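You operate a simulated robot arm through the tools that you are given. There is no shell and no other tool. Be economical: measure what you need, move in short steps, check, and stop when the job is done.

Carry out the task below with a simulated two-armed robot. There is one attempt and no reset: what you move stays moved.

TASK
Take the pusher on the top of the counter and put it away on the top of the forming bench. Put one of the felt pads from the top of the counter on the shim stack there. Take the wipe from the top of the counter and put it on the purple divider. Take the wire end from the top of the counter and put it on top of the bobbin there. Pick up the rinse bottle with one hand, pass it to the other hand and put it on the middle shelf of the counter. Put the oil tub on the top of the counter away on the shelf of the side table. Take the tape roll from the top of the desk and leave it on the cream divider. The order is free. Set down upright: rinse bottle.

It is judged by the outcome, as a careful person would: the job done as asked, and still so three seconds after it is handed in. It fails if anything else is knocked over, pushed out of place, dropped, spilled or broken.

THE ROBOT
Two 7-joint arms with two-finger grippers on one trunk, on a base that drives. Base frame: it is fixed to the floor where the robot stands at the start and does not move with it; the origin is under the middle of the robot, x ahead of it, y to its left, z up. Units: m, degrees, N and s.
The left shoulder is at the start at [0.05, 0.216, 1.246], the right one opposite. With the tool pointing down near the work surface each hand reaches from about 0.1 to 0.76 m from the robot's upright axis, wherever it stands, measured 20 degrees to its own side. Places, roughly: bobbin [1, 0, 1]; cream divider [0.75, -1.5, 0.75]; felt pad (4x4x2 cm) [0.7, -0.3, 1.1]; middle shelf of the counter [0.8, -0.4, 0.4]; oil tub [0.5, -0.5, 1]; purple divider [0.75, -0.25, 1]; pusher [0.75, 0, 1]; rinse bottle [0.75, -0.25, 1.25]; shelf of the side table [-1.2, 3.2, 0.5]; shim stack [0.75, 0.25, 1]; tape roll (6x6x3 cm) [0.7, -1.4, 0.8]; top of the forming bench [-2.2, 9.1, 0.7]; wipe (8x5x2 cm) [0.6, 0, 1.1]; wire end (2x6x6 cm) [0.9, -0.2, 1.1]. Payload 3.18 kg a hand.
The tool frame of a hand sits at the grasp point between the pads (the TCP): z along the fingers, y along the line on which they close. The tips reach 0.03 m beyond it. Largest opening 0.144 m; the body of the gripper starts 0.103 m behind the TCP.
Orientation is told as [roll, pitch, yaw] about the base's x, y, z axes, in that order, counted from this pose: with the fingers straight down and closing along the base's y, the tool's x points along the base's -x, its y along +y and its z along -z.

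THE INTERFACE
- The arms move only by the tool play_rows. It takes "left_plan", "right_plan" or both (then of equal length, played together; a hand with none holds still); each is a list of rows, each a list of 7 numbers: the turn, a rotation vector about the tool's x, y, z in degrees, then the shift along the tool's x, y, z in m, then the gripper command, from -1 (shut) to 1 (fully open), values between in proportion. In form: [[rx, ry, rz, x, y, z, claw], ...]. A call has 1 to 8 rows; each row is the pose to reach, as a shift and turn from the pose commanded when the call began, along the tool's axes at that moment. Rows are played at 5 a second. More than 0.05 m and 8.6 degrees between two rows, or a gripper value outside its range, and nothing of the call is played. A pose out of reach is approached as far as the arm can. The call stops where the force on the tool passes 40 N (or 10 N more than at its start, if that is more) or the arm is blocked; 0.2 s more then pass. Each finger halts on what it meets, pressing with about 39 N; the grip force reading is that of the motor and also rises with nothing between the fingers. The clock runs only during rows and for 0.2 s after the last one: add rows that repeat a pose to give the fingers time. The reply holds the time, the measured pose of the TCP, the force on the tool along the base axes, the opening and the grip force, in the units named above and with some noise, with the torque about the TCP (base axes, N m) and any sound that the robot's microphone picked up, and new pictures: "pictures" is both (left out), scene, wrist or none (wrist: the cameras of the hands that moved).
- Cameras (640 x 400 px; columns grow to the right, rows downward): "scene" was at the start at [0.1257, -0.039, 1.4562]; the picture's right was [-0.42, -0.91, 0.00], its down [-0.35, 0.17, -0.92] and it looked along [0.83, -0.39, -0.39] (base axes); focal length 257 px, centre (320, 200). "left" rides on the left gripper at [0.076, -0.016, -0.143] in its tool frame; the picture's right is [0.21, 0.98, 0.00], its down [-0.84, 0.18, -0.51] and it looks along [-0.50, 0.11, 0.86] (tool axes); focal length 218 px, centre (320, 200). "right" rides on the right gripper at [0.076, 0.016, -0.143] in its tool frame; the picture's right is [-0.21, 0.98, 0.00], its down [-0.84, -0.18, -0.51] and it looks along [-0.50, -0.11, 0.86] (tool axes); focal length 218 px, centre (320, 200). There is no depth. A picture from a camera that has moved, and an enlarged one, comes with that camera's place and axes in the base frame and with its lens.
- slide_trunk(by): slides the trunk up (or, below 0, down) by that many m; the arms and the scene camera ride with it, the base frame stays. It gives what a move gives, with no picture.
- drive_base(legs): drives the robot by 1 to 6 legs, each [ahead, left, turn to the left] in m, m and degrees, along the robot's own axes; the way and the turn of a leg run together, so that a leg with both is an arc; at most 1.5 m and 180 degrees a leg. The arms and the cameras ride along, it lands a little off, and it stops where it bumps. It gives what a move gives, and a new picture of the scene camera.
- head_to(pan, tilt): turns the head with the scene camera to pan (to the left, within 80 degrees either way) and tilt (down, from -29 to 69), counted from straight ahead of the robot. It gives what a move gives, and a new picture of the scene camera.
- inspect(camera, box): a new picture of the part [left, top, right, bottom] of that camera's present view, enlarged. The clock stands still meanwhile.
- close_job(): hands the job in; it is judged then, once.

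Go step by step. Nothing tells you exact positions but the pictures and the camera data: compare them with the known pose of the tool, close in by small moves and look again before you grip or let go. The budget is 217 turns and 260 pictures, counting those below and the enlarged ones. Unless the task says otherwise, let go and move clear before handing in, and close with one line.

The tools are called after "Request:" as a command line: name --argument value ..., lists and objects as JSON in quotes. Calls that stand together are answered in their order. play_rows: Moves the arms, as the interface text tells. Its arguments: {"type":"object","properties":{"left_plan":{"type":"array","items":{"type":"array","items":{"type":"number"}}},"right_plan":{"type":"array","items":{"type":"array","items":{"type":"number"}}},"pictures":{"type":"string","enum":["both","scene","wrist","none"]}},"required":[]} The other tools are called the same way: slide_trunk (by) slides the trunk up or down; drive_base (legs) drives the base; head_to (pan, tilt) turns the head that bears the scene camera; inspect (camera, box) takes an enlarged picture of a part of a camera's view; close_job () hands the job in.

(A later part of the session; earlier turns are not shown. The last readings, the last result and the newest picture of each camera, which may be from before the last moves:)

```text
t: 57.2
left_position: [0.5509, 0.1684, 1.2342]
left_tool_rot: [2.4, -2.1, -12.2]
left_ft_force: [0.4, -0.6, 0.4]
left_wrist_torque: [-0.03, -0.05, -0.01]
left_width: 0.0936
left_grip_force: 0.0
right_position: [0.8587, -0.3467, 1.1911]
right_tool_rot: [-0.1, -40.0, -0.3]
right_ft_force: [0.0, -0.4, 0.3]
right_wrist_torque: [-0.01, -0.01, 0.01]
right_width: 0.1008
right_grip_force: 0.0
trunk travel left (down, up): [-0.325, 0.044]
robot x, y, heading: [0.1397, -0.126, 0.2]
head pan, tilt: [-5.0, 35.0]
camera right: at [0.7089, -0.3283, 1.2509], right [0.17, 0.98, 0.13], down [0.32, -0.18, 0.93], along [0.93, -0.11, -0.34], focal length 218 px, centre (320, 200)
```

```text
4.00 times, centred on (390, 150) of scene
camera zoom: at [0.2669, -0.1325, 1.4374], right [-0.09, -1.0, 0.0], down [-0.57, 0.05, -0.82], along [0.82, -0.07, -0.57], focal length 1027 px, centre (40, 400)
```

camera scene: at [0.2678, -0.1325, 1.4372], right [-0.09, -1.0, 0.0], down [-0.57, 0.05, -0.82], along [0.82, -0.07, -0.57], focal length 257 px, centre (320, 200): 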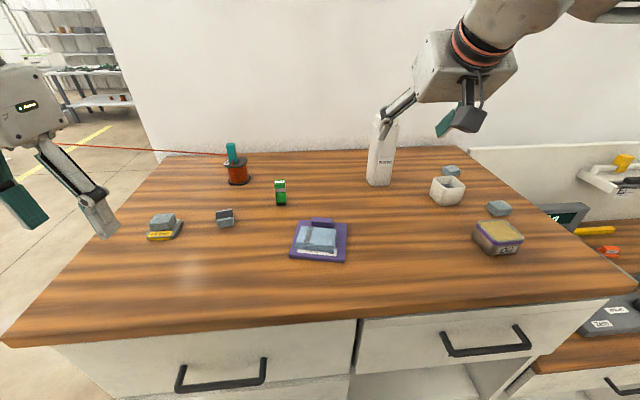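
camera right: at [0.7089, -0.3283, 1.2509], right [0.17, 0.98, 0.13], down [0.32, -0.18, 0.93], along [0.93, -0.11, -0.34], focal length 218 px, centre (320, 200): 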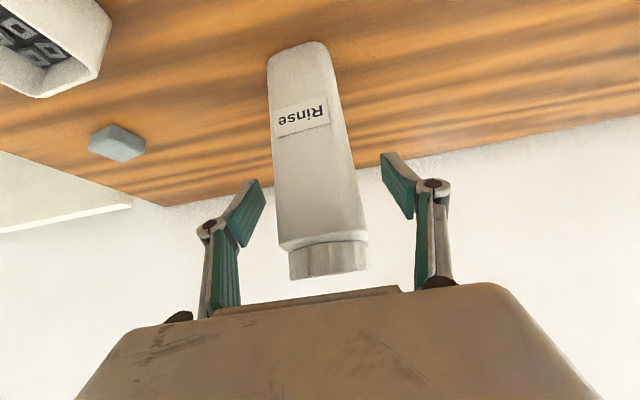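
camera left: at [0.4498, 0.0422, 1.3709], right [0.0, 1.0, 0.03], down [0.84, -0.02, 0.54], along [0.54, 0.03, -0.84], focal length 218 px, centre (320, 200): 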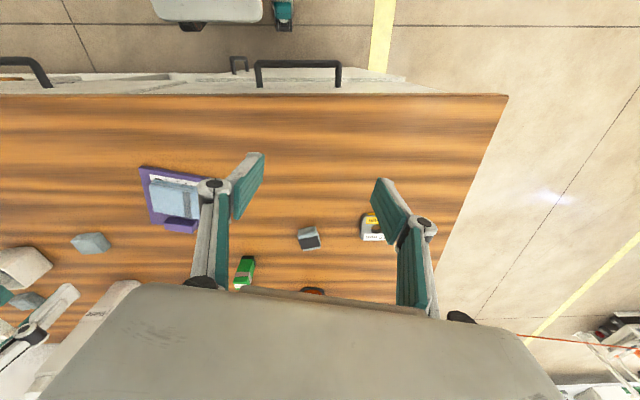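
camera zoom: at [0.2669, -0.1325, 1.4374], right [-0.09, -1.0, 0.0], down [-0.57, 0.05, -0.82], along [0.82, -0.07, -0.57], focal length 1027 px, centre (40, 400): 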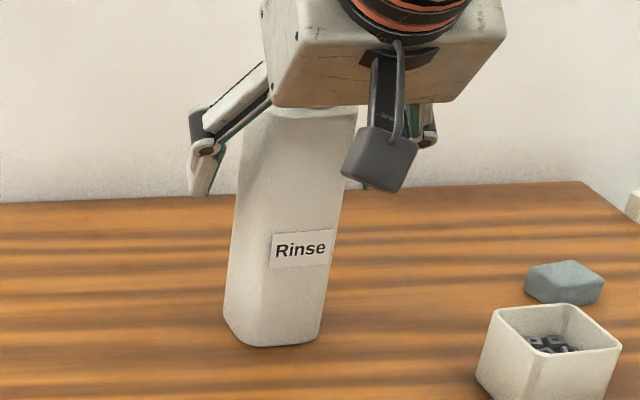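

Centred. Closing and lifting a little.

Request:
play_rows --right_plan '[[0, 0, 0, 0, 0, 0, 0], [0, 0, 0, 0, 0, 0, -0.4], [0, 0, 0, 0, 0, 0, -0.4], [0, 0, 0, 0, 0, 0, -0.4]]' --pictures "none"

Request:
play_rows --right_plan '[[0, 0, 0, -0.0257, 0, -0.0306, -0.4], [0, 0, 0, -0.03, 0, -0.0358, -0.4], [0, 0, 0, -0.03, 0, -0.0358, -0.4]]' --pictures "both"

```text
t: 58.2
left_position: [0.5525, 0.1668, 1.2331]
left_tool_rot: [2.2, -2.1, -12.3]
left_ft_force: [-0.7, 0.2, 0.1]
left_wrist_torque: [-0.01, 0.0, 0.03]
left_width: 0.0936
left_grip_force: 0.0
right_position: [0.8594, -0.3473, 1.1917]
right_tool_rot: [-0.1, -39.9, -0.3]
right_ft_force: [-0.1, -0.5, 0.0]
right_wrist_torque: [0.14, -0.07, 0.0]
right_width: 0.058
right_grip_force: 38.7
trunk travel left (down, up): [-0.325, 0.044]
robot x, y, heading: [0.1406, -0.1263, -0.3]
head pan, tilt: [-5.0, 35.0]
```

```text
t: 59.0
left_position: [0.5525, 0.1674, 1.2332]
left_tool_rot: [2.3, -2.1, -12.3]
left_ft_force: [-0.2, 0.2, -0.1]
left_wrist_torque: [-0.04, 0.0, 0.03]
left_width: 0.0936
left_grip_force: 0.1
right_position: [0.8599, -0.3462, 1.2381]
right_tool_rot: [0.0, -40.0, -0.3]
right_ft_force: [-0.8, -0.5, -5.5]
right_wrist_torque: [0.0, -0.03, -0.02]
right_width: 0.0578
right_grip_force: 39.0
trunk travel left (down, up): [-0.325, 0.044]
robot x, y, heading: [0.1385, -0.1232, -0.2]
head pan, tilt: [-5.0, 35.0]
camera scene: at [0.268, -0.1323, 1.4372], right [-0.09, -1.0, 0.0], down [-0.57, 0.05, -0.82], along [0.82, -0.07, -0.57], focal length 257 px, centre (320, 200)
camera right: at [0.7103, -0.3284, 1.2979], right [0.17, 0.98, 0.13], down [0.32, -0.18, 0.93], along [0.93, -0.11, -0.34], focal length 218 px, centre (320, 200)
```

scene: 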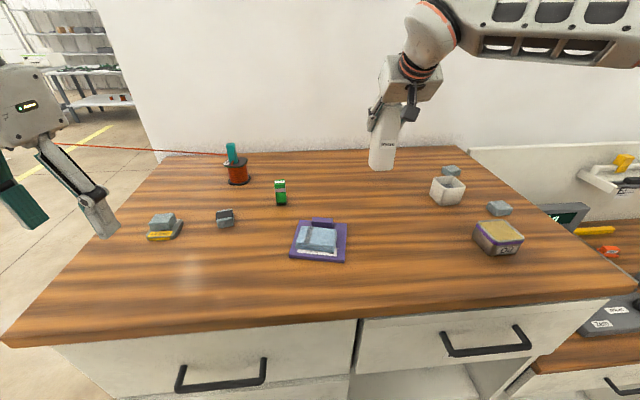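
right: 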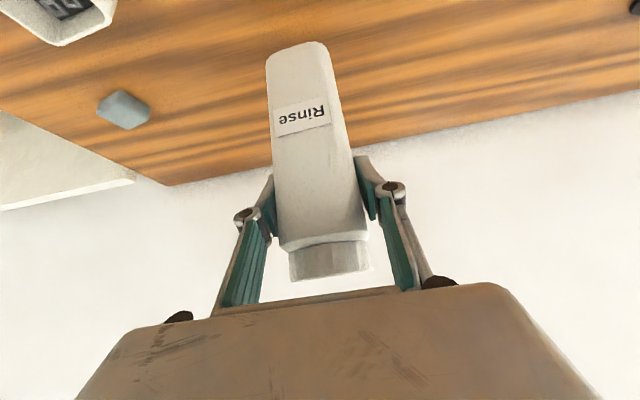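

The bottle is held securely. I'll bring it in front of the robot and turn it 30°, ready for the left hand to take it lower down.

Request:
play_rows --right_plan '[[-2.7, 0, -3.3, 0.0151, 0.0323, -0.0242, -0.4], [-5.5, 0, -6.6, 0.0302, 0.0646, -0.0485, -0.4], [-8.2, 0, -9.9, 0.0453, 0.0969, -0.0727, -0.4], [-11, 0, -13.1, 0.0604, 0.1291, -0.097, -0.4], [-13.8, 0, -16.4, 0.0755, 0.1614, -0.1212, -0.4], [-16.5, 0, -19.7, 0.0906, 0.1937, -0.1455, -0.4], [-19.3, 0, -23, 0.1057, 0.226, -0.1697, -0.4], [-19.3, 0, -23, 0.1057, 0.226, -0.1697, -0.4]]' --pictures "scene"

```text
t: 60.8
left_position: [0.5529, 0.1669, 1.2341]
left_tool_rot: [2.4, -2.1, -12.3]
left_ft_force: [-0.5, -0.4, 0.4]
left_wrist_torque: [0.03, 0.01, 0.04]
left_width: 0.0937
left_grip_force: 0.2
right_position: [0.6745, -0.1177, 1.3014]
right_tool_rot: [0.1, -39.9, 29.7]
right_ft_force: [0.7, -0.7, -5.1]
right_wrist_torque: [0.01, 0.0, -0.01]
right_width: 0.0578
right_grip_force: 38.5
trunk travel left (down, up): [-0.325, 0.044]
robot x, y, heading: [0.138, -0.1273, -0.1]
head pan, tilt: [-5.0, 35.0]
camera scene: at [0.2686, -0.1331, 1.4371], right [-0.09, -1.0, 0.0], down [-0.57, 0.05, -0.82], along [0.82, -0.07, -0.57], focal length 257 px, centre (320, 200)
```

scene: 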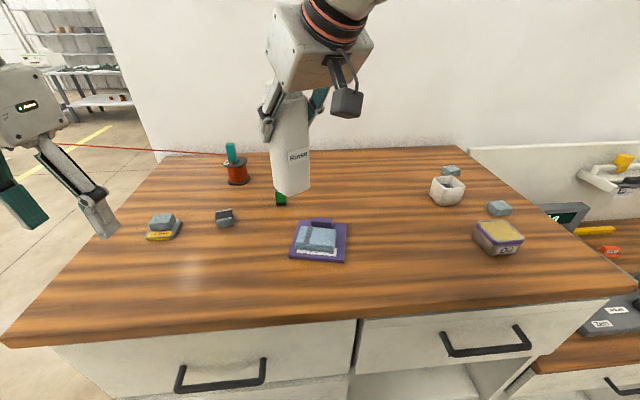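

The bottle hangs at about (0.68,-0.11), bottom z≈1.176. Now I turn the left hand: first its yaw to -60°, then tilt it horizontal.

Request:
play_rows --left_plan '[[2.4, 2, 8, 0, 0, -0.01, 0.3], [2.4, 2, 16, 0, 0, -0.02, 0.3], [2.4, 2, 24, 0, 0, -0.02, 0.3], [2.4, 2, 32, 0, 0, -0.02, 0.3], [2.4, 2, 40, 0, 0, -0.02, 0.3], [2.4, 2, 47.7, 0, 0, -0.02, 0.3], [2.4, 2, 47.7, 0, 0, -0.02, 0.3]]' --pictures "none"

Request:
play_rows --left_plan '[[0, -8, 0, 0, 0, 0, 0.3], [0, -16, 0, 0, 0, 0, 0.3], [0, -24, 0, 0, 0, 0, 0.3], [0, -32, 0, 0, 0, 0, 0.3], [0, -40, 0, 0, 0, 0, 0.3], [0, -48, 0, 0, 0, 0, 0.3], [0, -56, 0, 0, 0, 0, 0.3], [0, -64, 0, 0, 0, 0, 0.3]]' --pictures "scene"

```text
t: 62.4
left_position: [0.5135, 0.0782, 1.1409]
left_tool_rot: [9.1, -5.8, -49.4]
left_ft_force: [-1.1, 0.3, 1.0]
left_wrist_torque: [0.03, -0.06, 0.02]
left_width: 0.0937
left_grip_force: 0.0
left hand out of reach, approached as far as the arm can: row 1, 2, 3, 4, 5, 6, 7
right_position: [0.6734, -0.1177, 1.3016]
right_tool_rot: [0.0, -39.8, 29.7]
right_ft_force: [0.0, -0.3, -5.0]
right_wrist_torque: [0.0, 0.03, -0.02]
right_width: 0.0577
right_grip_force: 38.9
trunk travel left (down, up): [-0.325, 0.044]
robot x, y, heading: [0.14, -0.1232, -0.5]
head pan, tilt: [-5.0, 35.0]
```

```text
t: 64.4
left_position: [0.6156, 0.1172, 1.1698]
left_tool_rot: [39.5, -69.4, -85.3]
left_ft_force: [-0.6, -0.5, 0.4]
left_wrist_torque: [0.0, -0.02, -0.01]
left_width: 0.0937
left_grip_force: 0.0
left hand out of reach, approached as far as the arm can: row 2, 3, 4, 5, 6, 7, 8
right_position: [0.6755, -0.1169, 1.3007]
right_tool_rot: [0.0, -39.6, 29.7]
right_ft_force: [0.1, 0.0, -4.6]
right_wrist_torque: [-0.02, 0.01, -0.01]
right_width: 0.0577
right_grip_force: 39.1
trunk travel left (down, up): [-0.325, 0.044]
robot x, y, heading: [0.1388, -0.1184, -0.2]
head pan, tilt: [-5.0, 35.0]
stopped in row 8 (left hand): the arm was blocked; the commanded pose is now the measured one
camera scene: at [0.269, -0.1322, 1.4371], right [-0.09, -1.0, 0.0], down [-0.57, 0.05, -0.82], along [0.82, -0.07, -0.57], focal length 257 px, centre (320, 200)
```

scene: 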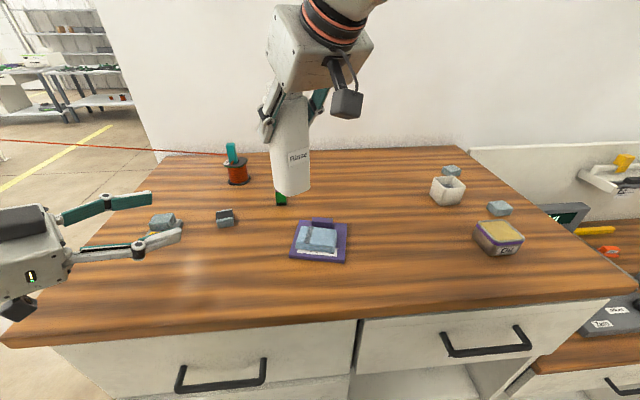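

The left hand ended close to what I need: pointing forward-right and nearly horizontal at (0.62, 0.12). I'll level it and raise it to the bottle's lower part.

Request:
play_rows --left_plan '[[0, 0, 0, -0.02, 0, 0, 0.3], [1.5, -2, -6, -0.045, -0.002, 0.001, 0.3], [3.4, -4.7, -12.5, -0.0713, -0.005, 0.0024, 0.3], [3.4, -4.7, -12.5, -0.0713, -0.005, 0.0024, 0.3]]' --pictures "both"

```text
t: 65.4
left_position: [0.6159, 0.0859, 1.2351]
left_tool_rot: [-0.8, -78.5, -47.3]
left_ft_force: [0.3, 0.5, 0.0]
left_wrist_torque: [0.01, -0.01, 0.01]
left_width: 0.0935
left_grip_force: 0.0
right_position: [0.6746, -0.1171, 1.302]
right_tool_rot: [0.1, -39.8, 29.6]
right_ft_force: [-0.1, 0.4, -4.5]
right_wrist_torque: [-0.03, -0.02, 0.01]
right_width: 0.0571
right_grip_force: 39.4
trunk travel left (down, up): [-0.325, 0.044]
robot x, y, heading: [0.139, -0.1249, -0.2]
head pan, tilt: [-5.0, 35.0]
camera scene: at [0.2682, -0.132, 1.4372], right [-0.09, -1.0, 0.0], down [-0.57, 0.05, -0.82], along [0.82, -0.07, -0.57], focal length 257 px, centre (320, 200)
camera left: at [0.5002, 0.1903, 1.1882], right [0.7, 0.68, -0.21], down [-0.08, 0.37, 0.93], along [0.71, -0.63, 0.31], focal length 218 px, centre (320, 200)
```

scene: 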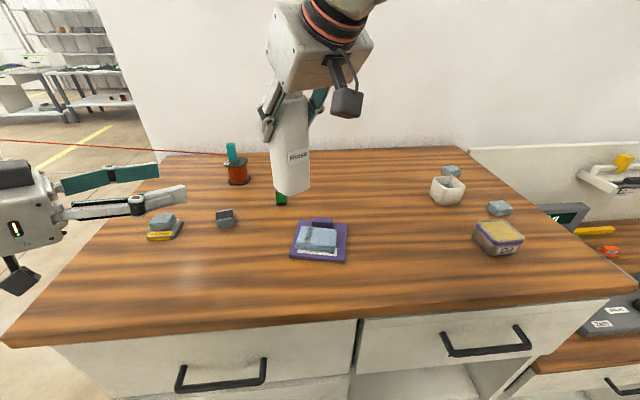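
left: 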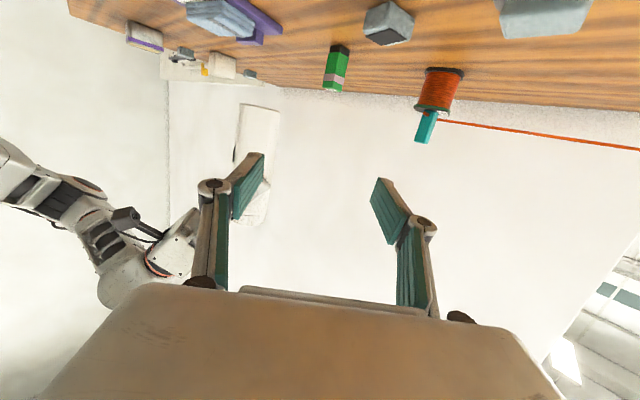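

The left hand is now nicely level. I'll swing the bottle slightly toward it and turn it another 13° so its faces meet the left fingers squarely.

Request:
play_rows --right_plan '[[-2.8, 0, -3.3, -0.013, 0.014, 0.011, -0.4], [-5.6, 0, -6.6, -0.026, 0.028, 0.022, -0.4], [-8.4, 0, -10, -0.0387, 0.0414, 0.0325, -0.4], [-8.4, 0, -10, -0.0387, 0.0414, 0.0325, -0.4]]' --pictures "none"

Request:
inspect --camera "left" --box '[160, 60, 480, 260]'

```text
t: 66.4
left_position: [0.6148, 0.0864, 1.2352]
left_tool_rot: [-0.3, -78.6, -47.8]
left_ft_force: [0.4, -0.3, 0.8]
left_wrist_torque: [0.05, 0.02, 0.02]
left_width: 0.0934
left_grip_force: 0.1
right_position: [0.6982, -0.0586, 1.3011]
right_tool_rot: [0.2, -39.8, 42.8]
right_ft_force: [0.7, -1.3, -4.1]
right_wrist_torque: [0.04, 0.0, 0.02]
right_width: 0.0575
right_grip_force: 38.3
trunk travel left (down, up): [-0.325, 0.044]
robot x, y, heading: [0.1369, -0.1267, -0.1]
head pan, tilt: [-5.0, 35.0]
```

```text
2.00 times, centred on (320, 160) of left
camera zoom: at [0.4998, 0.1898, 1.1884], right [0.7, 0.68, -0.21], down [-0.08, 0.36, 0.93], along [0.71, -0.63, 0.31], focal length 436 px, centre (320, 280)
```

zoom: 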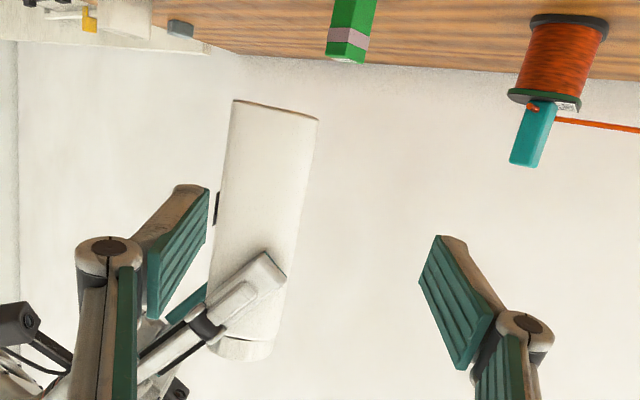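

Left hand is offset 2.6 cm laterally; I'll correct and advance most of the way, then check.

Request:
play_rows --left_plan '[[0, 0, 0, 0, -0.0265, 0, 0.35], [0, 0, 0, -0.007, -0.0265, 0.04, 0.35], [0, 0, 0, -0.0155, -0.0265, 0.085, 0.35], [0, 0, 0, -0.0155, -0.0265, 0.085, 0.35]]' --pictures "both"

```text
t: 67.4
left_position: [0.6531, 0.0051, 1.2355]
left_tool_rot: [-0.3, -78.5, -47.7]
left_ft_force: [-0.6, -0.6, 0.0]
left_wrist_torque: [-0.03, -0.01, -0.04]
left_width: 0.0971
left_grip_force: 0.1
left hand out of reach, approached as far as the arm can: row 1
right_position: [0.6971, -0.0564, 1.3019]
right_tool_rot: [0.0, -39.8, 42.8]
right_ft_force: [-1.0, 0.0, -3.3]
right_wrist_torque: [0.0, -0.04, -0.04]
right_width: 0.0576
right_grip_force: 39.2
trunk travel left (down, up): [-0.325, 0.044]
robot x, y, heading: [0.1383, -0.1255, -0.1]
head pan, tilt: [-5.0, 35.0]
camera scene: at [0.2671, -0.1314, 1.4374], right [-0.09, -1.0, 0.0], down [-0.57, 0.05, -0.82], along [0.82, -0.07, -0.57], focal length 257 px, centre (320, 200)
camera left: at [0.5371, 0.108, 1.1882], right [0.7, 0.68, -0.21], down [-0.09, 0.37, 0.93], along [0.71, -0.63, 0.31], focal length 218 px, centre (320, 200)
```

scene: 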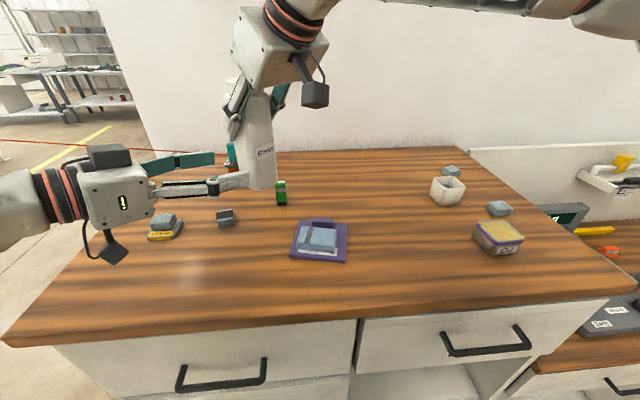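
left: 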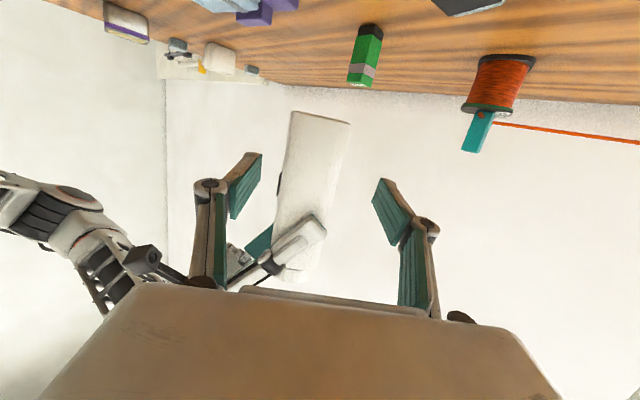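

Aligned. Advance the rest and look before closing.

Request:
play_rows --left_plan '[[0, 0, 0, -0.006, -0.003, 0.035, 0.35], [0, 0, 0, -0.0115, -0.004, 0.07, 0.35], [0, 0, 0, -0.0115, -0.004, 0.07, 0.35]]' --pictures "both"

Request:
inspect --camera "scene" --box '[180, 80, 320, 220]'

```text
t: 68.2
left_position: [0.6971, -0.0529, 1.2311]
left_tool_rot: [-0.4, -78.4, -47.9]
left_ft_force: [-0.2, 0.5, -0.1]
left_wrist_torque: [0.01, -0.02, -0.02]
left_width: 0.0971
left_grip_force: 0.1
right_position: [0.698, -0.0571, 1.3006]
right_tool_rot: [0.0, -39.9, 42.8]
right_ft_force: [-0.5, 0.3, -4.4]
right_wrist_torque: [-0.01, 0.03, 0.03]
right_width: 0.0578
right_grip_force: 38.6
trunk travel left (down, up): [-0.325, 0.044]
robot x, y, heading: [0.1408, -0.122, -0.4]
head pan, tilt: [-5.0, 35.0]
camera scene: at [0.2678, -0.1317, 1.4373], right [-0.09, -1.0, 0.0], down [-0.57, 0.05, -0.82], along [0.82, -0.07, -0.57], focal length 257 px, centre (320, 200)
camera left: at [0.5827, 0.0512, 1.1844], right [0.7, 0.68, -0.21], down [-0.09, 0.37, 0.93], along [0.71, -0.63, 0.31], focal length 218 px, centre (320, 200)
```

scene: 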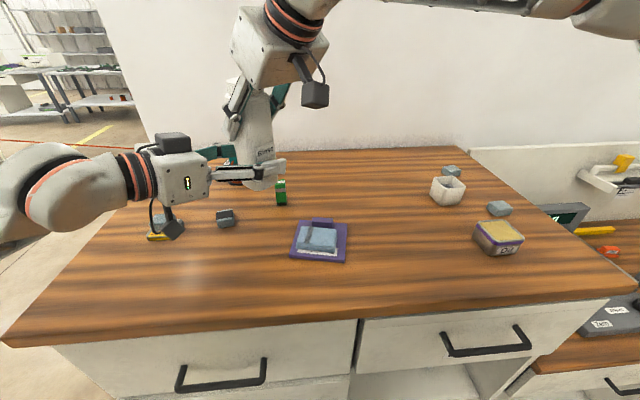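
left: 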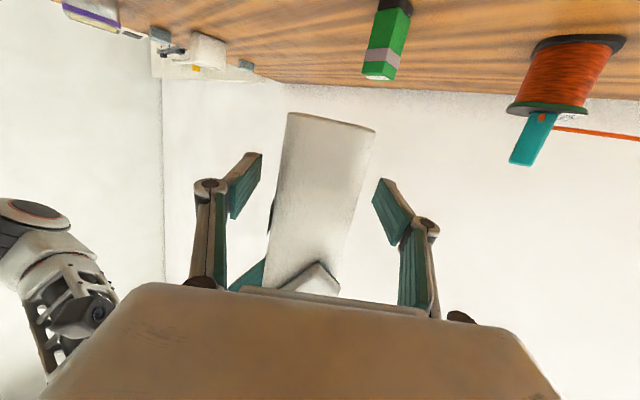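

```text
2.86 times, centred on (250, 150) of scene
camera zoom: at [0.2678, -0.1317, 1.4373], right [-0.09, -1.0, 0.0], down [-0.57, 0.05, -0.82], along [0.82, -0.07, -0.57], focal length 733 px, centre (520, 343)
```

zoom: 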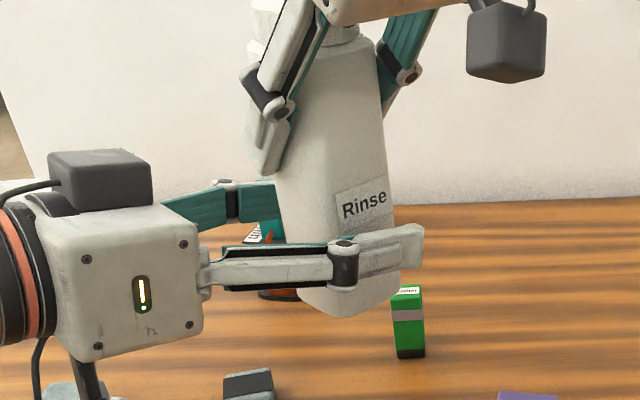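

The left fingers straddle the bottle's lower body, clear of the right fingers. Closing the left hand.

Request:
play_rows --left_plan '[[0, 0, 0, 0, 0, 0, 0], [0, 0, 0, 0, 0, 0, -0.2], [0, 0, 0, 0, 0, 0, -0.4], [0, 0, 0, 0, 0, 0, -0.4]]' --pictures "wrist"

```text
t: 69.2
left_position: [0.6974, -0.0536, 1.2303]
left_tool_rot: [-0.2, -78.4, -48.0]
left_ft_force: [-7.7, -8.3, 0.9]
left_wrist_torque: [0.21, -0.14, 0.42]
left_width: 0.0576
left_grip_force: 38.4
right_position: [0.6979, -0.0574, 1.3006]
right_tool_rot: [-0.1, -39.9, 42.7]
right_ft_force: [8.2, 8.3, -6.6]
right_wrist_torque: [0.35, -0.38, -0.45]
right_width: 0.0575
right_grip_force: 38.8
trunk travel left (down, up): [-0.325, 0.044]
robot x, y, heading: [0.1402, -0.1235, -0.3]
head pan, tilt: [-5.0, 35.0]
camera left: at [0.5824, 0.0504, 1.1844], right [0.7, 0.68, -0.21], down [-0.08, 0.37, 0.93], along [0.71, -0.63, 0.31], focal length 218 px, centre (320, 200)
```

left: 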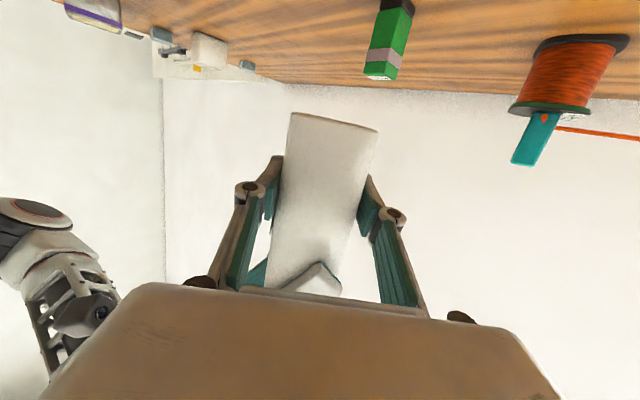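

Both hold it. Opening the right hand and backing it away up and to the rear.

Request:
play_rows --right_plan '[[0, 0, 0, 0, 0, 0, -0.1], [0, 0, 0, 0, 0, 0, 0.3], [0, 0, 0, 0, 0, -0.02, 0.4], [0, 0, 0, 0, 0, -0.06, 0.4], [0, 0, 0, 0, 0, -0.1, 0.4], [0, 0, 0, 0, 0, -0.13, 0.4]]' --pictures "scene"

Request:
inspect --camera "scene" --box '[180, 80, 320, 220]'

```text
t: 70.6
left_position: [0.6976, -0.0529, 1.2314]
left_tool_rot: [-0.3, -78.5, -47.8]
left_ft_force: [0.2, 0.1, -0.7]
left_wrist_torque: [0.03, 0.0, 0.02]
left_width: 0.0568
left_grip_force: 38.9
right_position: [0.635, -0.1129, 1.402]
right_tool_rot: [0.0, -39.9, 42.8]
right_ft_force: [0.3, 0.1, 0.3]
right_wrist_torque: [0.0, -0.01, -0.01]
right_width: 0.1007
right_grip_force: 0.0
trunk travel left (down, up): [-0.325, 0.044]
robot x, y, heading: [0.1386, -0.1223, -0.2]
head pan, tilt: [-5.0, 35.0]
camera scene: at [0.2676, -0.1324, 1.4373], right [-0.09, -1.0, 0.0], down [-0.57, 0.05, -0.82], along [0.82, -0.07, -0.57], focal length 257 px, centre (320, 200)
```

scene: 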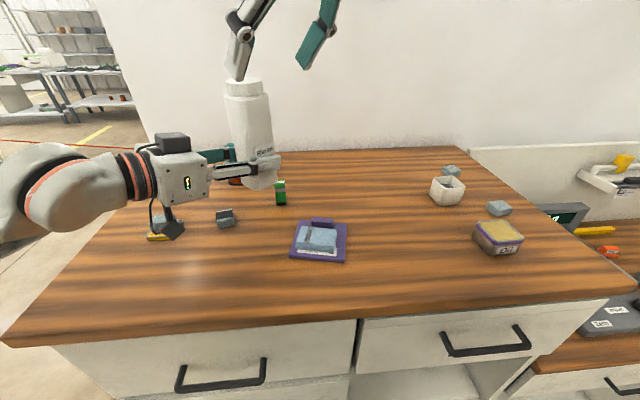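

```text
2.86 times, centred on (250, 150) of scene
camera zoom: at [0.2676, -0.1324, 1.4373], right [-0.09, -1.0, 0.0], down [-0.57, 0.05, -0.82], along [0.82, -0.07, -0.57], focal length 733 px, centre (520, 343)
```

zoom: 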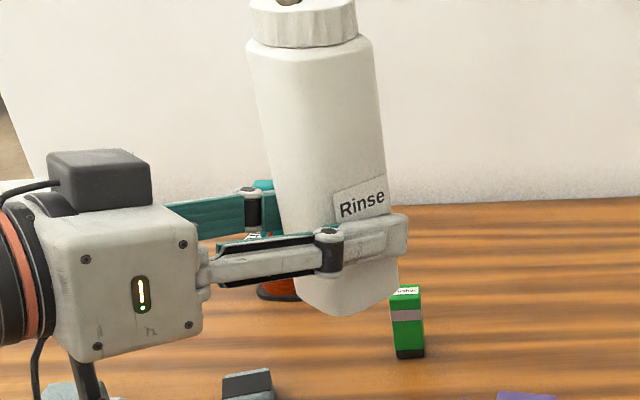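

The left hand alone holds the bottle now. I'll back away from the counter, and move over in front of the shelf opening to look into it.

Request:
drive_base --legs '[[-0.45, 0, 0], [0, -0.4, 0]]'

Request:
head_to --pan 5 --tilt 42

```text
t: 77.1
left_position: [0.2425, -0.4712, 1.2317]
left_tool_rot: [-0.3, -78.5, -48.6]
left_ft_force: [0.0, 0.8, 1.1]
left_wrist_torque: [0.02, 0.02, 0.02]
left_width: 0.0571
left_grip_force: 39.2
right_position: [0.1802, -0.5313, 1.3995]
right_tool_rot: [0.0, -39.9, 41.9]
right_ft_force: [0.1, 0.0, -0.4]
right_wrist_torque: [0.02, -0.05, 0.03]
right_width: 0.1009
right_grip_force: 0.1
trunk travel left (down, up): [-0.325, 0.044]
robot x, y, heading: [-0.3169, -0.533, -1.0]
head pan, tilt: [-5.0, 35.0]
camera scene: at [-0.188, -0.5444, 1.4372], right [-0.11, -0.99, 0.0], down [-0.57, 0.06, -0.82], along [0.81, -0.09, -0.57], focal length 257 px, centre (320, 200)
```

scene: 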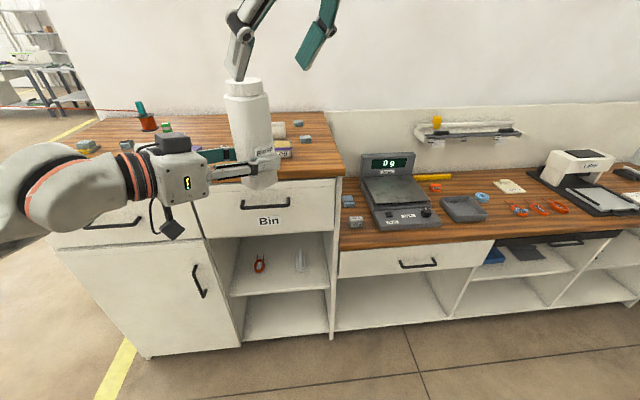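

```text
t: 77.8
left_position: [0.2419, -0.4708, 1.2309]
left_tool_rot: [-0.5, -78.4, -48.4]
left_ft_force: [0.2, 0.3, 0.2]
left_wrist_torque: [-0.01, 0.0, -0.01]
left_width: 0.057
left_grip_force: 38.6
right_position: [0.1792, -0.5299, 1.4003]
right_tool_rot: [0.0, -39.9, 41.9]
right_ft_force: [0.2, -0.3, 1.0]
right_wrist_torque: [0.01, 0.04, 0.0]
right_width: 0.1009
right_grip_force: 0.0
trunk travel left (down, up): [-0.325, 0.044]
robot x, y, heading: [-0.3185, -0.5361, -1.2]
head pan, tilt: [5.0, 42.0]
camera scene: at [-0.1921, -0.5292, 1.4267], right [0.07, -1.0, 0.0], down [-0.67, -0.05, -0.74], along [0.74, 0.05, -0.67], focal length 257 px, centre (320, 200)
```

scene: 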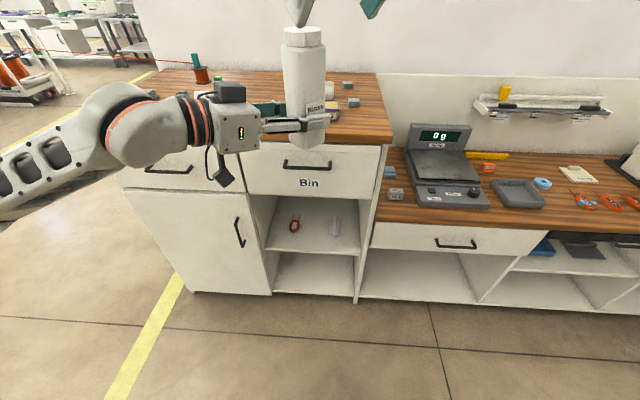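

The middle shelf (with pliers and a white item) is at about z≈0.45, opening y from -0.24 to -0.66; I'll aim for (0.60,-0.45). First turn the left hand with the bottle to point straight ahead, and withdraw the right hand.

Request:
play_rows --left_plan '[[-7.8, 0, -1.6, 0.0032, 0.0144, -0.0159, -0.4], [-15.7, 0, -3.2, 0.0064, 0.0288, -0.0318, -0.4], [-23.5, 0, -4.8, 0.0097, 0.0431, -0.0477, -0.4], [-31.3, 0, -6.3, 0.0129, 0.0575, -0.0635, -0.4], [-39.2, 0, -7.9, 0.0161, 0.0719, -0.0794, -0.4], [-47, 0, -9.5, 0.0193, 0.0863, -0.0953, -0.4], [-47, 0, -9.5, 0.0193, 0.0863, -0.0953, -0.4]]' --right_plan '[[0, 0, 0, 0.021, -0.0156, -0.0176, 0.4], [0, 0, 0, 0.042, -0.0312, -0.0352, 0.4], [0, 0, 0, 0.063, -0.0468, -0.0528, 0.4], [0, 0, 0, 0.084, -0.0624, -0.0704, 0.4], [0, 0, 0, 0.105, -0.078, -0.088, 0.4], [0, 0, 0, 0.105, -0.078, -0.088, 0.4], [0, 0, 0, 0.105, -0.078, -0.088, 0.4]]' --pictures "scene"

```text
t: 79.4
left_position: [0.2379, -0.2503, 1.2621]
left_tool_rot: [1.1, -77.9, -15.6]
left_ft_force: [-0.3, 0.9, -4.8]
left_wrist_torque: [-0.01, 0.0, -0.02]
left_width: 0.0568
left_grip_force: 38.5
left hand out of reach, approached as far as the arm can: row 2, 3, 4, 5, 6, 7
right_position: [0.1445, -0.6264, 1.4021]
right_tool_rot: [-0.1, -40.0, 41.9]
right_ft_force: [-0.5, 1.7, 0.3]
right_wrist_torque: [-0.11, -0.03, -0.06]
right_width: 0.1012
right_grip_force: 0.1
right hand out of reach, approached as far as the arm can: row 4, 5, 6, 7
trunk travel left (down, up): [-0.325, 0.044]
robot x, y, heading: [-0.3172, -0.5338, -1.4]
head pan, tilt: [5.0, 42.0]
camera scene: at [-0.1936, -0.5272, 1.4268], right [0.07, -1.0, 0.0], down [-0.67, -0.05, -0.74], along [0.74, 0.05, -0.67], focal length 257 px, centre (320, 200)
```

scene: 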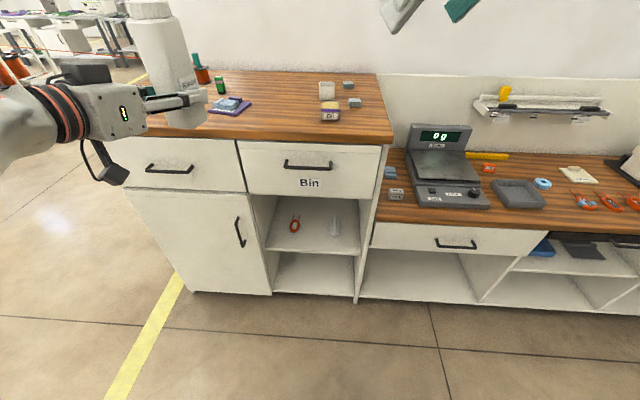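

The left hand points nearly ahead with the bottle upright. Lowering the trunk.

Request:
slide_trunk --by -0.31

Request:
play_rows --left_plan '[[0, 0, 0, 0.04, 0, 0.008, -0.4], [0, 0, 0, 0.08, 0, 0.016, -0.4], [0, 0, 0, 0.12, 0, 0.024, -0.4], [0, 0, 0, 0.16, 0, 0.032, -0.4]]' --pictures "scene"

```text
t: 81.8
left_position: [0.2737, -0.2559, 0.6761]
left_tool_rot: [-10.6, -40.8, -5.2]
left_ft_force: [0.6, 0.4, -4.3]
left_wrist_torque: [0.0, 0.1, 0.02]
left_width: 0.0569
left_grip_force: 39.2
right_position: [0.1654, -0.6331, 1.1248]
right_tool_rot: [2.4, -38.4, 39.2]
right_ft_force: [4.7, -2.7, -1.9]
right_wrist_torque: [0.23, 0.35, 0.13]
right_width: 0.1008
right_grip_force: 0.1
trunk travel left (down, up): [-0.061, 0.308]
robot x, y, heading: [-0.3159, -0.5332, -1.0]
head pan, tilt: [5.0, 42.0]
stopped: the force on the tool passed its limit at 62 N (the readings are from after the stop); the commanded pose is now the measured one
```

```text
t: 82.8
left_position: [0.2045, -0.2369, 0.6002]
left_tool_rot: [-15.2, -41.1, -4.3]
left_ft_force: [0.8, -0.8, -3.7]
left_wrist_torque: [0.0, 0.11, 0.02]
left_width: 0.0568
left_grip_force: 39.2
left hand out of reach, approached as far as the arm can: row 1, 2, 3, 4
right_position: [0.1631, -0.6317, 1.1273]
right_tool_rot: [2.3, -38.6, 39.3]
right_ft_force: [11.5, -6.5, 0.8]
right_wrist_torque: [0.6, 1.2, 0.49]
right_width: 0.1008
right_grip_force: 0.0
trunk travel left (down, up): [-0.061, 0.308]
robot x, y, heading: [-0.3158, -0.5327, -1.1]
head pan, tilt: [5.0, 42.0]
camera scene: at [0.0079, -0.5329, 1.1308], right [0.07, -1.0, 0.0], down [-0.66, -0.04, -0.75], along [0.75, 0.05, -0.66], focal length 257 px, centre (320, 200)
```

scene: 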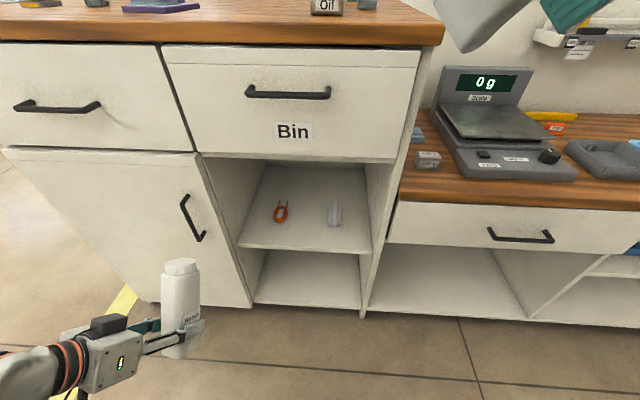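

The trunk lowering was stopped by a force and the left hand's pose changed; I need to look carefully before going on.

Request:
inspect --camera "left" --box '[0, 0, 640, 400]'

Request:
inspect --camera "right" --box '[0, 0, 640, 400]'

Request:
inspect --camera "scene" --box '[0, 220, 280, 400]'

```text
1.00 times, centred on (320, 200) of left (not enlarged: the box is as wide or as high as the picture)
camera zoom: at [0.0557, -0.2045, 0.6574], right [0.08, 0.94, -0.33], down [0.37, 0.28, 0.89], along [0.93, -0.19, -0.32], focal length 218 px, centre (320, 200)
```

zoom: 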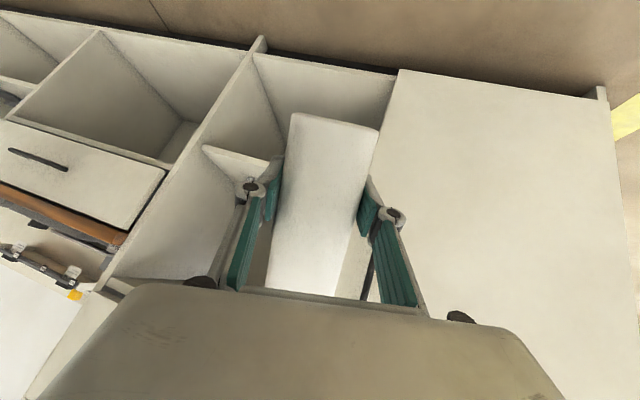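

```text
1.00 times, centred on (320, 200) of right (not enlarged: the box is as wide or as high as the picture)
camera zoom: at [0.0425, -0.7181, 1.1908], right [-0.51, 0.84, 0.16], down [0.4, 0.06, 0.92], along [0.76, 0.53, -0.37], focal length 218 px, centre (320, 200)
```

zoom: 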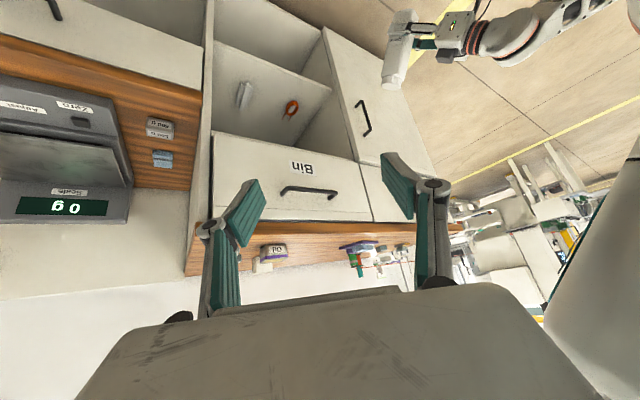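

```text
2.22 times, centred on (140, 310) of scene
camera zoom: at [0.0079, -0.5329, 1.1308], right [0.07, -1.0, 0.0], down [-0.66, -0.04, -0.75], along [0.75, 0.05, -0.66], focal length 570 px, centre (720, -44)
```

zoom: 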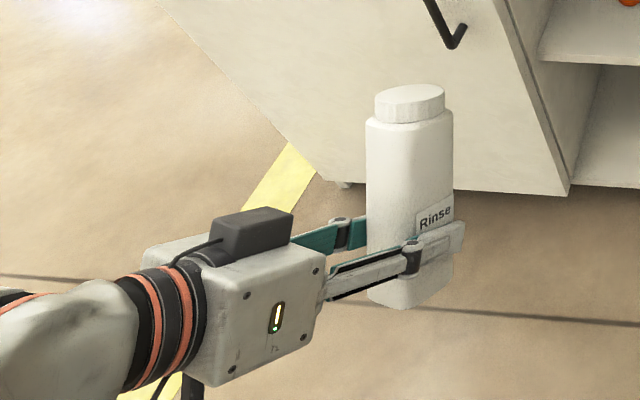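

The bottle is still firmly held, just tilted, and the torso leaned forward, crowding both hands. I'll extend both hands forward and bring the bottle upright again.

Request:
play_rows --left_plan '[[-2.3, -7.3, 1.4, -0.0313, 0.0033, 0.0109, -0.4], [-4.6, -14.6, 2.7, -0.0626, 0.0066, 0.0218, -0.4], [-6.8, -21.8, 4.1, -0.0939, 0.0099, 0.0327, -0.4], [-9.1, -29.1, 5.4, -0.1252, 0.0132, 0.0436, -0.4], [-11.4, -36.4, 6.8, -0.1565, 0.0165, 0.0545, -0.4], [-11.4, -36.4, 6.8, -0.1565, 0.0165, 0.0545, -0.4]]' --right_plan '[[0, 0, 0, -0.0129, -0.039, 0.0103, 0.4], [0, 0, 0, -0.0258, -0.078, 0.0206, 0.4], [0, 0, 0, -0.0387, -0.118, 0.031, 0.4], [0, 0, 0, -0.0516, -0.157, 0.0413, 0.4], [0, 0, 0, -0.0516, -0.157, 0.0413, 0.4], [0, 0, 0, -0.0516, -0.157, 0.0413, 0.4]]' --pictures "scene"

```text
t: 84.2
left_position: [0.3636, -0.1648, 0.6541]
left_tool_rot: [-9.4, -78.4, -1.9]
left_ft_force: [-1.5, -0.7, -4.6]
left_wrist_torque: [0.01, 0.0, 0.0]
left_width: 0.0573
left_grip_force: 38.7
left hand out of reach, approached as far as the arm can: row 1, 2, 3, 4, 5, 6
right_position: [0.2763, -0.6693, 1.0925]
right_tool_rot: [2.7, -39.3, 38.1]
right_ft_force: [-0.5, 0.2, 0.1]
right_wrist_torque: [-0.03, -0.04, -0.03]
right_width: 0.1009
right_grip_force: 0.0
right hand out of reach, approached as far as the arm can: row 2, 3, 4, 5, 6
trunk travel left (down, up): [-0.061, 0.308]
robot x, y, heading: [-0.3189, -0.5362, -1.1]
head pan, tilt: [5.0, 42.0]
camera scene: at [0.0069, -0.5327, 1.1303], right [0.07, -1.0, 0.0], down [-0.67, -0.05, -0.74], along [0.74, 0.05, -0.67], focal length 257 px, centre (320, 200)
```

scene: 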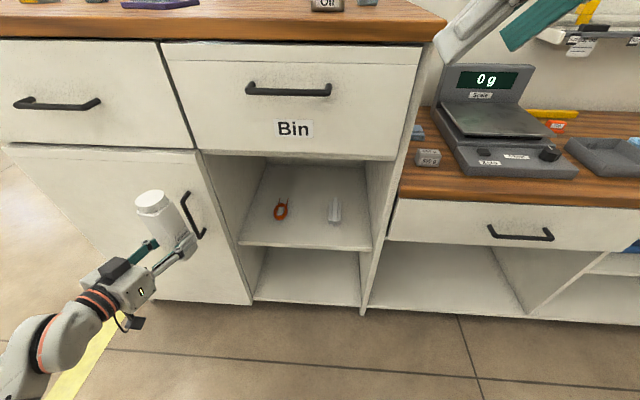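

The bottle is upright again at (0.364,-0.165), its bottom near z=0.60. I'll lower it to shelf-entry height and then drive so it stands before the opening.

Request:
play_rows --left_plan '[[0, 0, 0, 0.035, 0, 0.007, -0.4], [0, 0, 0, 0.07, 0, 0.014, -0.4], [0, 0, 0, 0.098, 0.003, 0.02, -0.4], [0, 0, 0, 0.098, 0.003, 0.02, -0.4]]' --pictures "none"

Request:
drive_base --legs '[[0, -0.285, 0], [0, 0, 1.1]]'

Request:
inspect --camera "left" --box '[0, 0, 640, 400]'

```text
t: 85.2
left_position: [0.3668, -0.1645, 0.5543]
left_tool_rot: [-9.5, -78.3, -1.9]
left_ft_force: [0.8, -0.4, -4.3]
left_wrist_torque: [0.0, 0.05, -0.01]
left_width: 0.0572
left_grip_force: 39.2
right_position: [0.2745, -0.6706, 1.092]
right_tool_rot: [2.7, -39.2, 38.2]
right_ft_force: [-0.6, 0.0, -0.4]
right_wrist_torque: [0.02, -0.01, 0.01]
right_width: 0.1007
right_grip_force: 0.1
trunk travel left (down, up): [-0.061, 0.308]
robot x, y, heading: [-0.3202, -0.5382, -0.9]
head pan, tilt: [5.0, 42.0]
```

```text
t: 88.6
left_position: [0.3531, -0.4414, 0.5528]
left_tool_rot: [-9.5, -78.3, -0.7]
left_ft_force: [-0.6, 0.5, -5.1]
left_wrist_torque: [-0.01, 0.02, 0.0]
left_width: 0.0569
left_grip_force: 38.9
right_position: [0.2729, -0.9478, 1.0917]
right_tool_rot: [2.7, -39.2, 39.4]
right_ft_force: [-1.5, 0.2, -0.3]
right_wrist_torque: [0.01, 0.04, 0.03]
right_width: 0.101
right_grip_force: 0.1
trunk travel left (down, up): [-0.061, 0.308]
robot x, y, heading: [-0.3216, -0.8253, 0.1]
head pan, tilt: [5.0, 42.0]
camera scene: at [0.0021, -0.816, 1.1301], right [0.09, -1.0, 0.0], down [-0.67, -0.06, -0.74], along [0.74, 0.07, -0.67], focal length 257 px, centre (320, 200)
```

scene: 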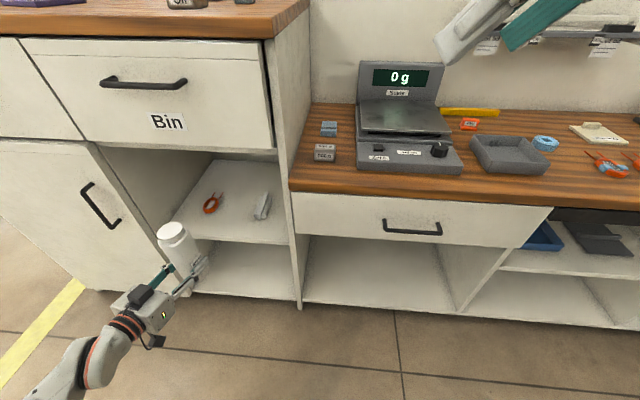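

```text
1.00 times, centred on (320, 200) of left (not enlarged: the box is as wide or as high as the picture)
camera zoom: at [0.1979, -0.4323, 0.507], right [0.13, 0.96, -0.24], down [-0.29, 0.26, 0.92], along [0.95, -0.05, 0.31], focal length 218 px, centre (320, 200)
```

zoom: 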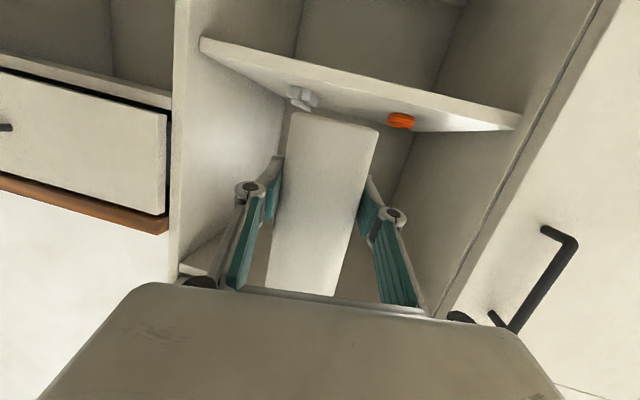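

Request:
inspect --camera "left" --box '[180, 20, 540, 240]'

Request:
inspect --camera "scene" --box '[110, 140, 310, 320]'

```text
1.78 times, centred on (360, 130) of left
camera zoom: at [0.1979, -0.4323, 0.507], right [0.13, 0.96, -0.24], down [-0.29, 0.26, 0.92], along [0.95, -0.05, 0.31], focal length 388 px, centre (249, 324)
```

zoom: 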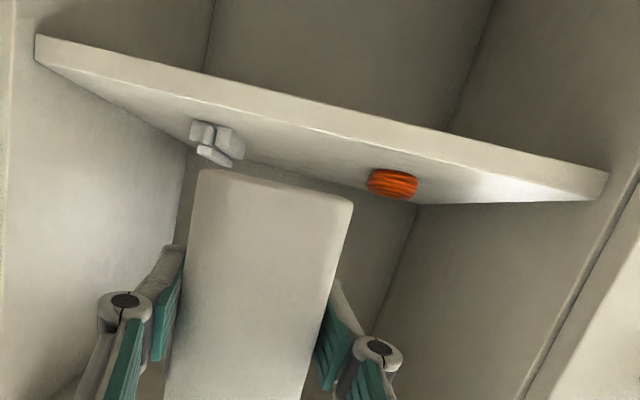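

```text
2.22 times, centred on (210, 230) of scene
camera zoom: at [0.0021, -0.816, 1.1301], right [0.09, -1.0, 0.0], down [-0.67, -0.06, -0.74], along [0.74, 0.07, -0.67], focal length 570 px, centre (564, 133)
```

zoom: 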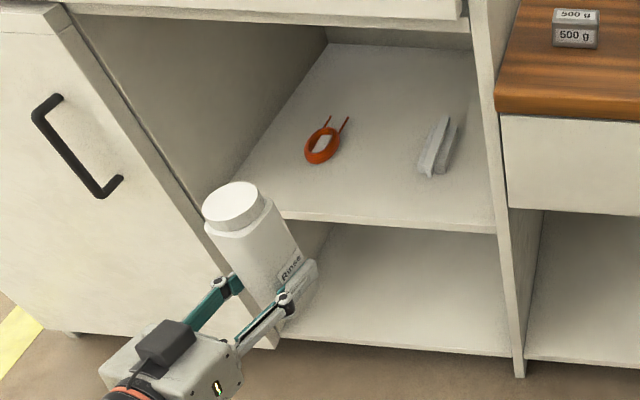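

Shelf top is at z≈0.453 with its front edge near x=0.52; the bottle bottom is at 0.50. I'll drive forward so the bottle enters to x≈0.59, y≈-0.44, between the pliers and the white item.

Request:
drive_base --legs '[[0.14, 0, 0]]'

Request:
inspect --camera "left" --box '[0, 0, 640, 400]'

```text
t: 90.0
left_position: [0.4907, -0.4391, 0.5527]
left_tool_rot: [-9.5, -78.2, -0.5]
left_ft_force: [-0.2, -0.2, -5.0]
left_wrist_torque: [0.0, 0.02, 0.0]
left_width: 0.0572
left_grip_force: 39.3
right_position: [0.4116, -0.9463, 1.0913]
right_tool_rot: [2.6, -39.3, 39.5]
right_ft_force: [-0.7, 0.3, 0.0]
right_wrist_torque: [0.03, -0.01, 0.02]
right_width: 0.101
right_grip_force: 0.0
trunk travel left (down, up): [-0.061, 0.308]
robot x, y, heading: [-0.1845, -0.8218, 0.3]
head pan, tilt: [5.0, 42.0]
camera scene: at [0.1408, -0.8147, 1.1299], right [0.09, -1.0, 0.0], down [-0.67, -0.06, -0.74], along [0.74, 0.07, -0.67], focal length 257 px, centre (320, 200)
```

scene: 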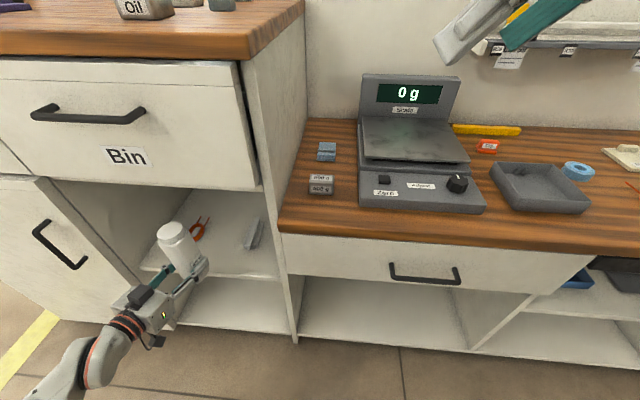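

```text
1.00 times, centred on (320, 200) of left (not enlarged: the box is as wide or as high as the picture)
camera zoom: at [0.3349, -0.4303, 0.5066], right [0.12, 0.96, -0.24], down [-0.29, 0.26, 0.92], along [0.95, -0.05, 0.31], focal length 218 px, centre (320, 200)
```

zoom: 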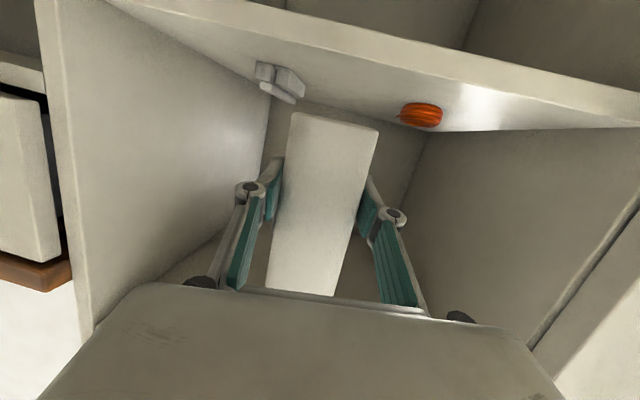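

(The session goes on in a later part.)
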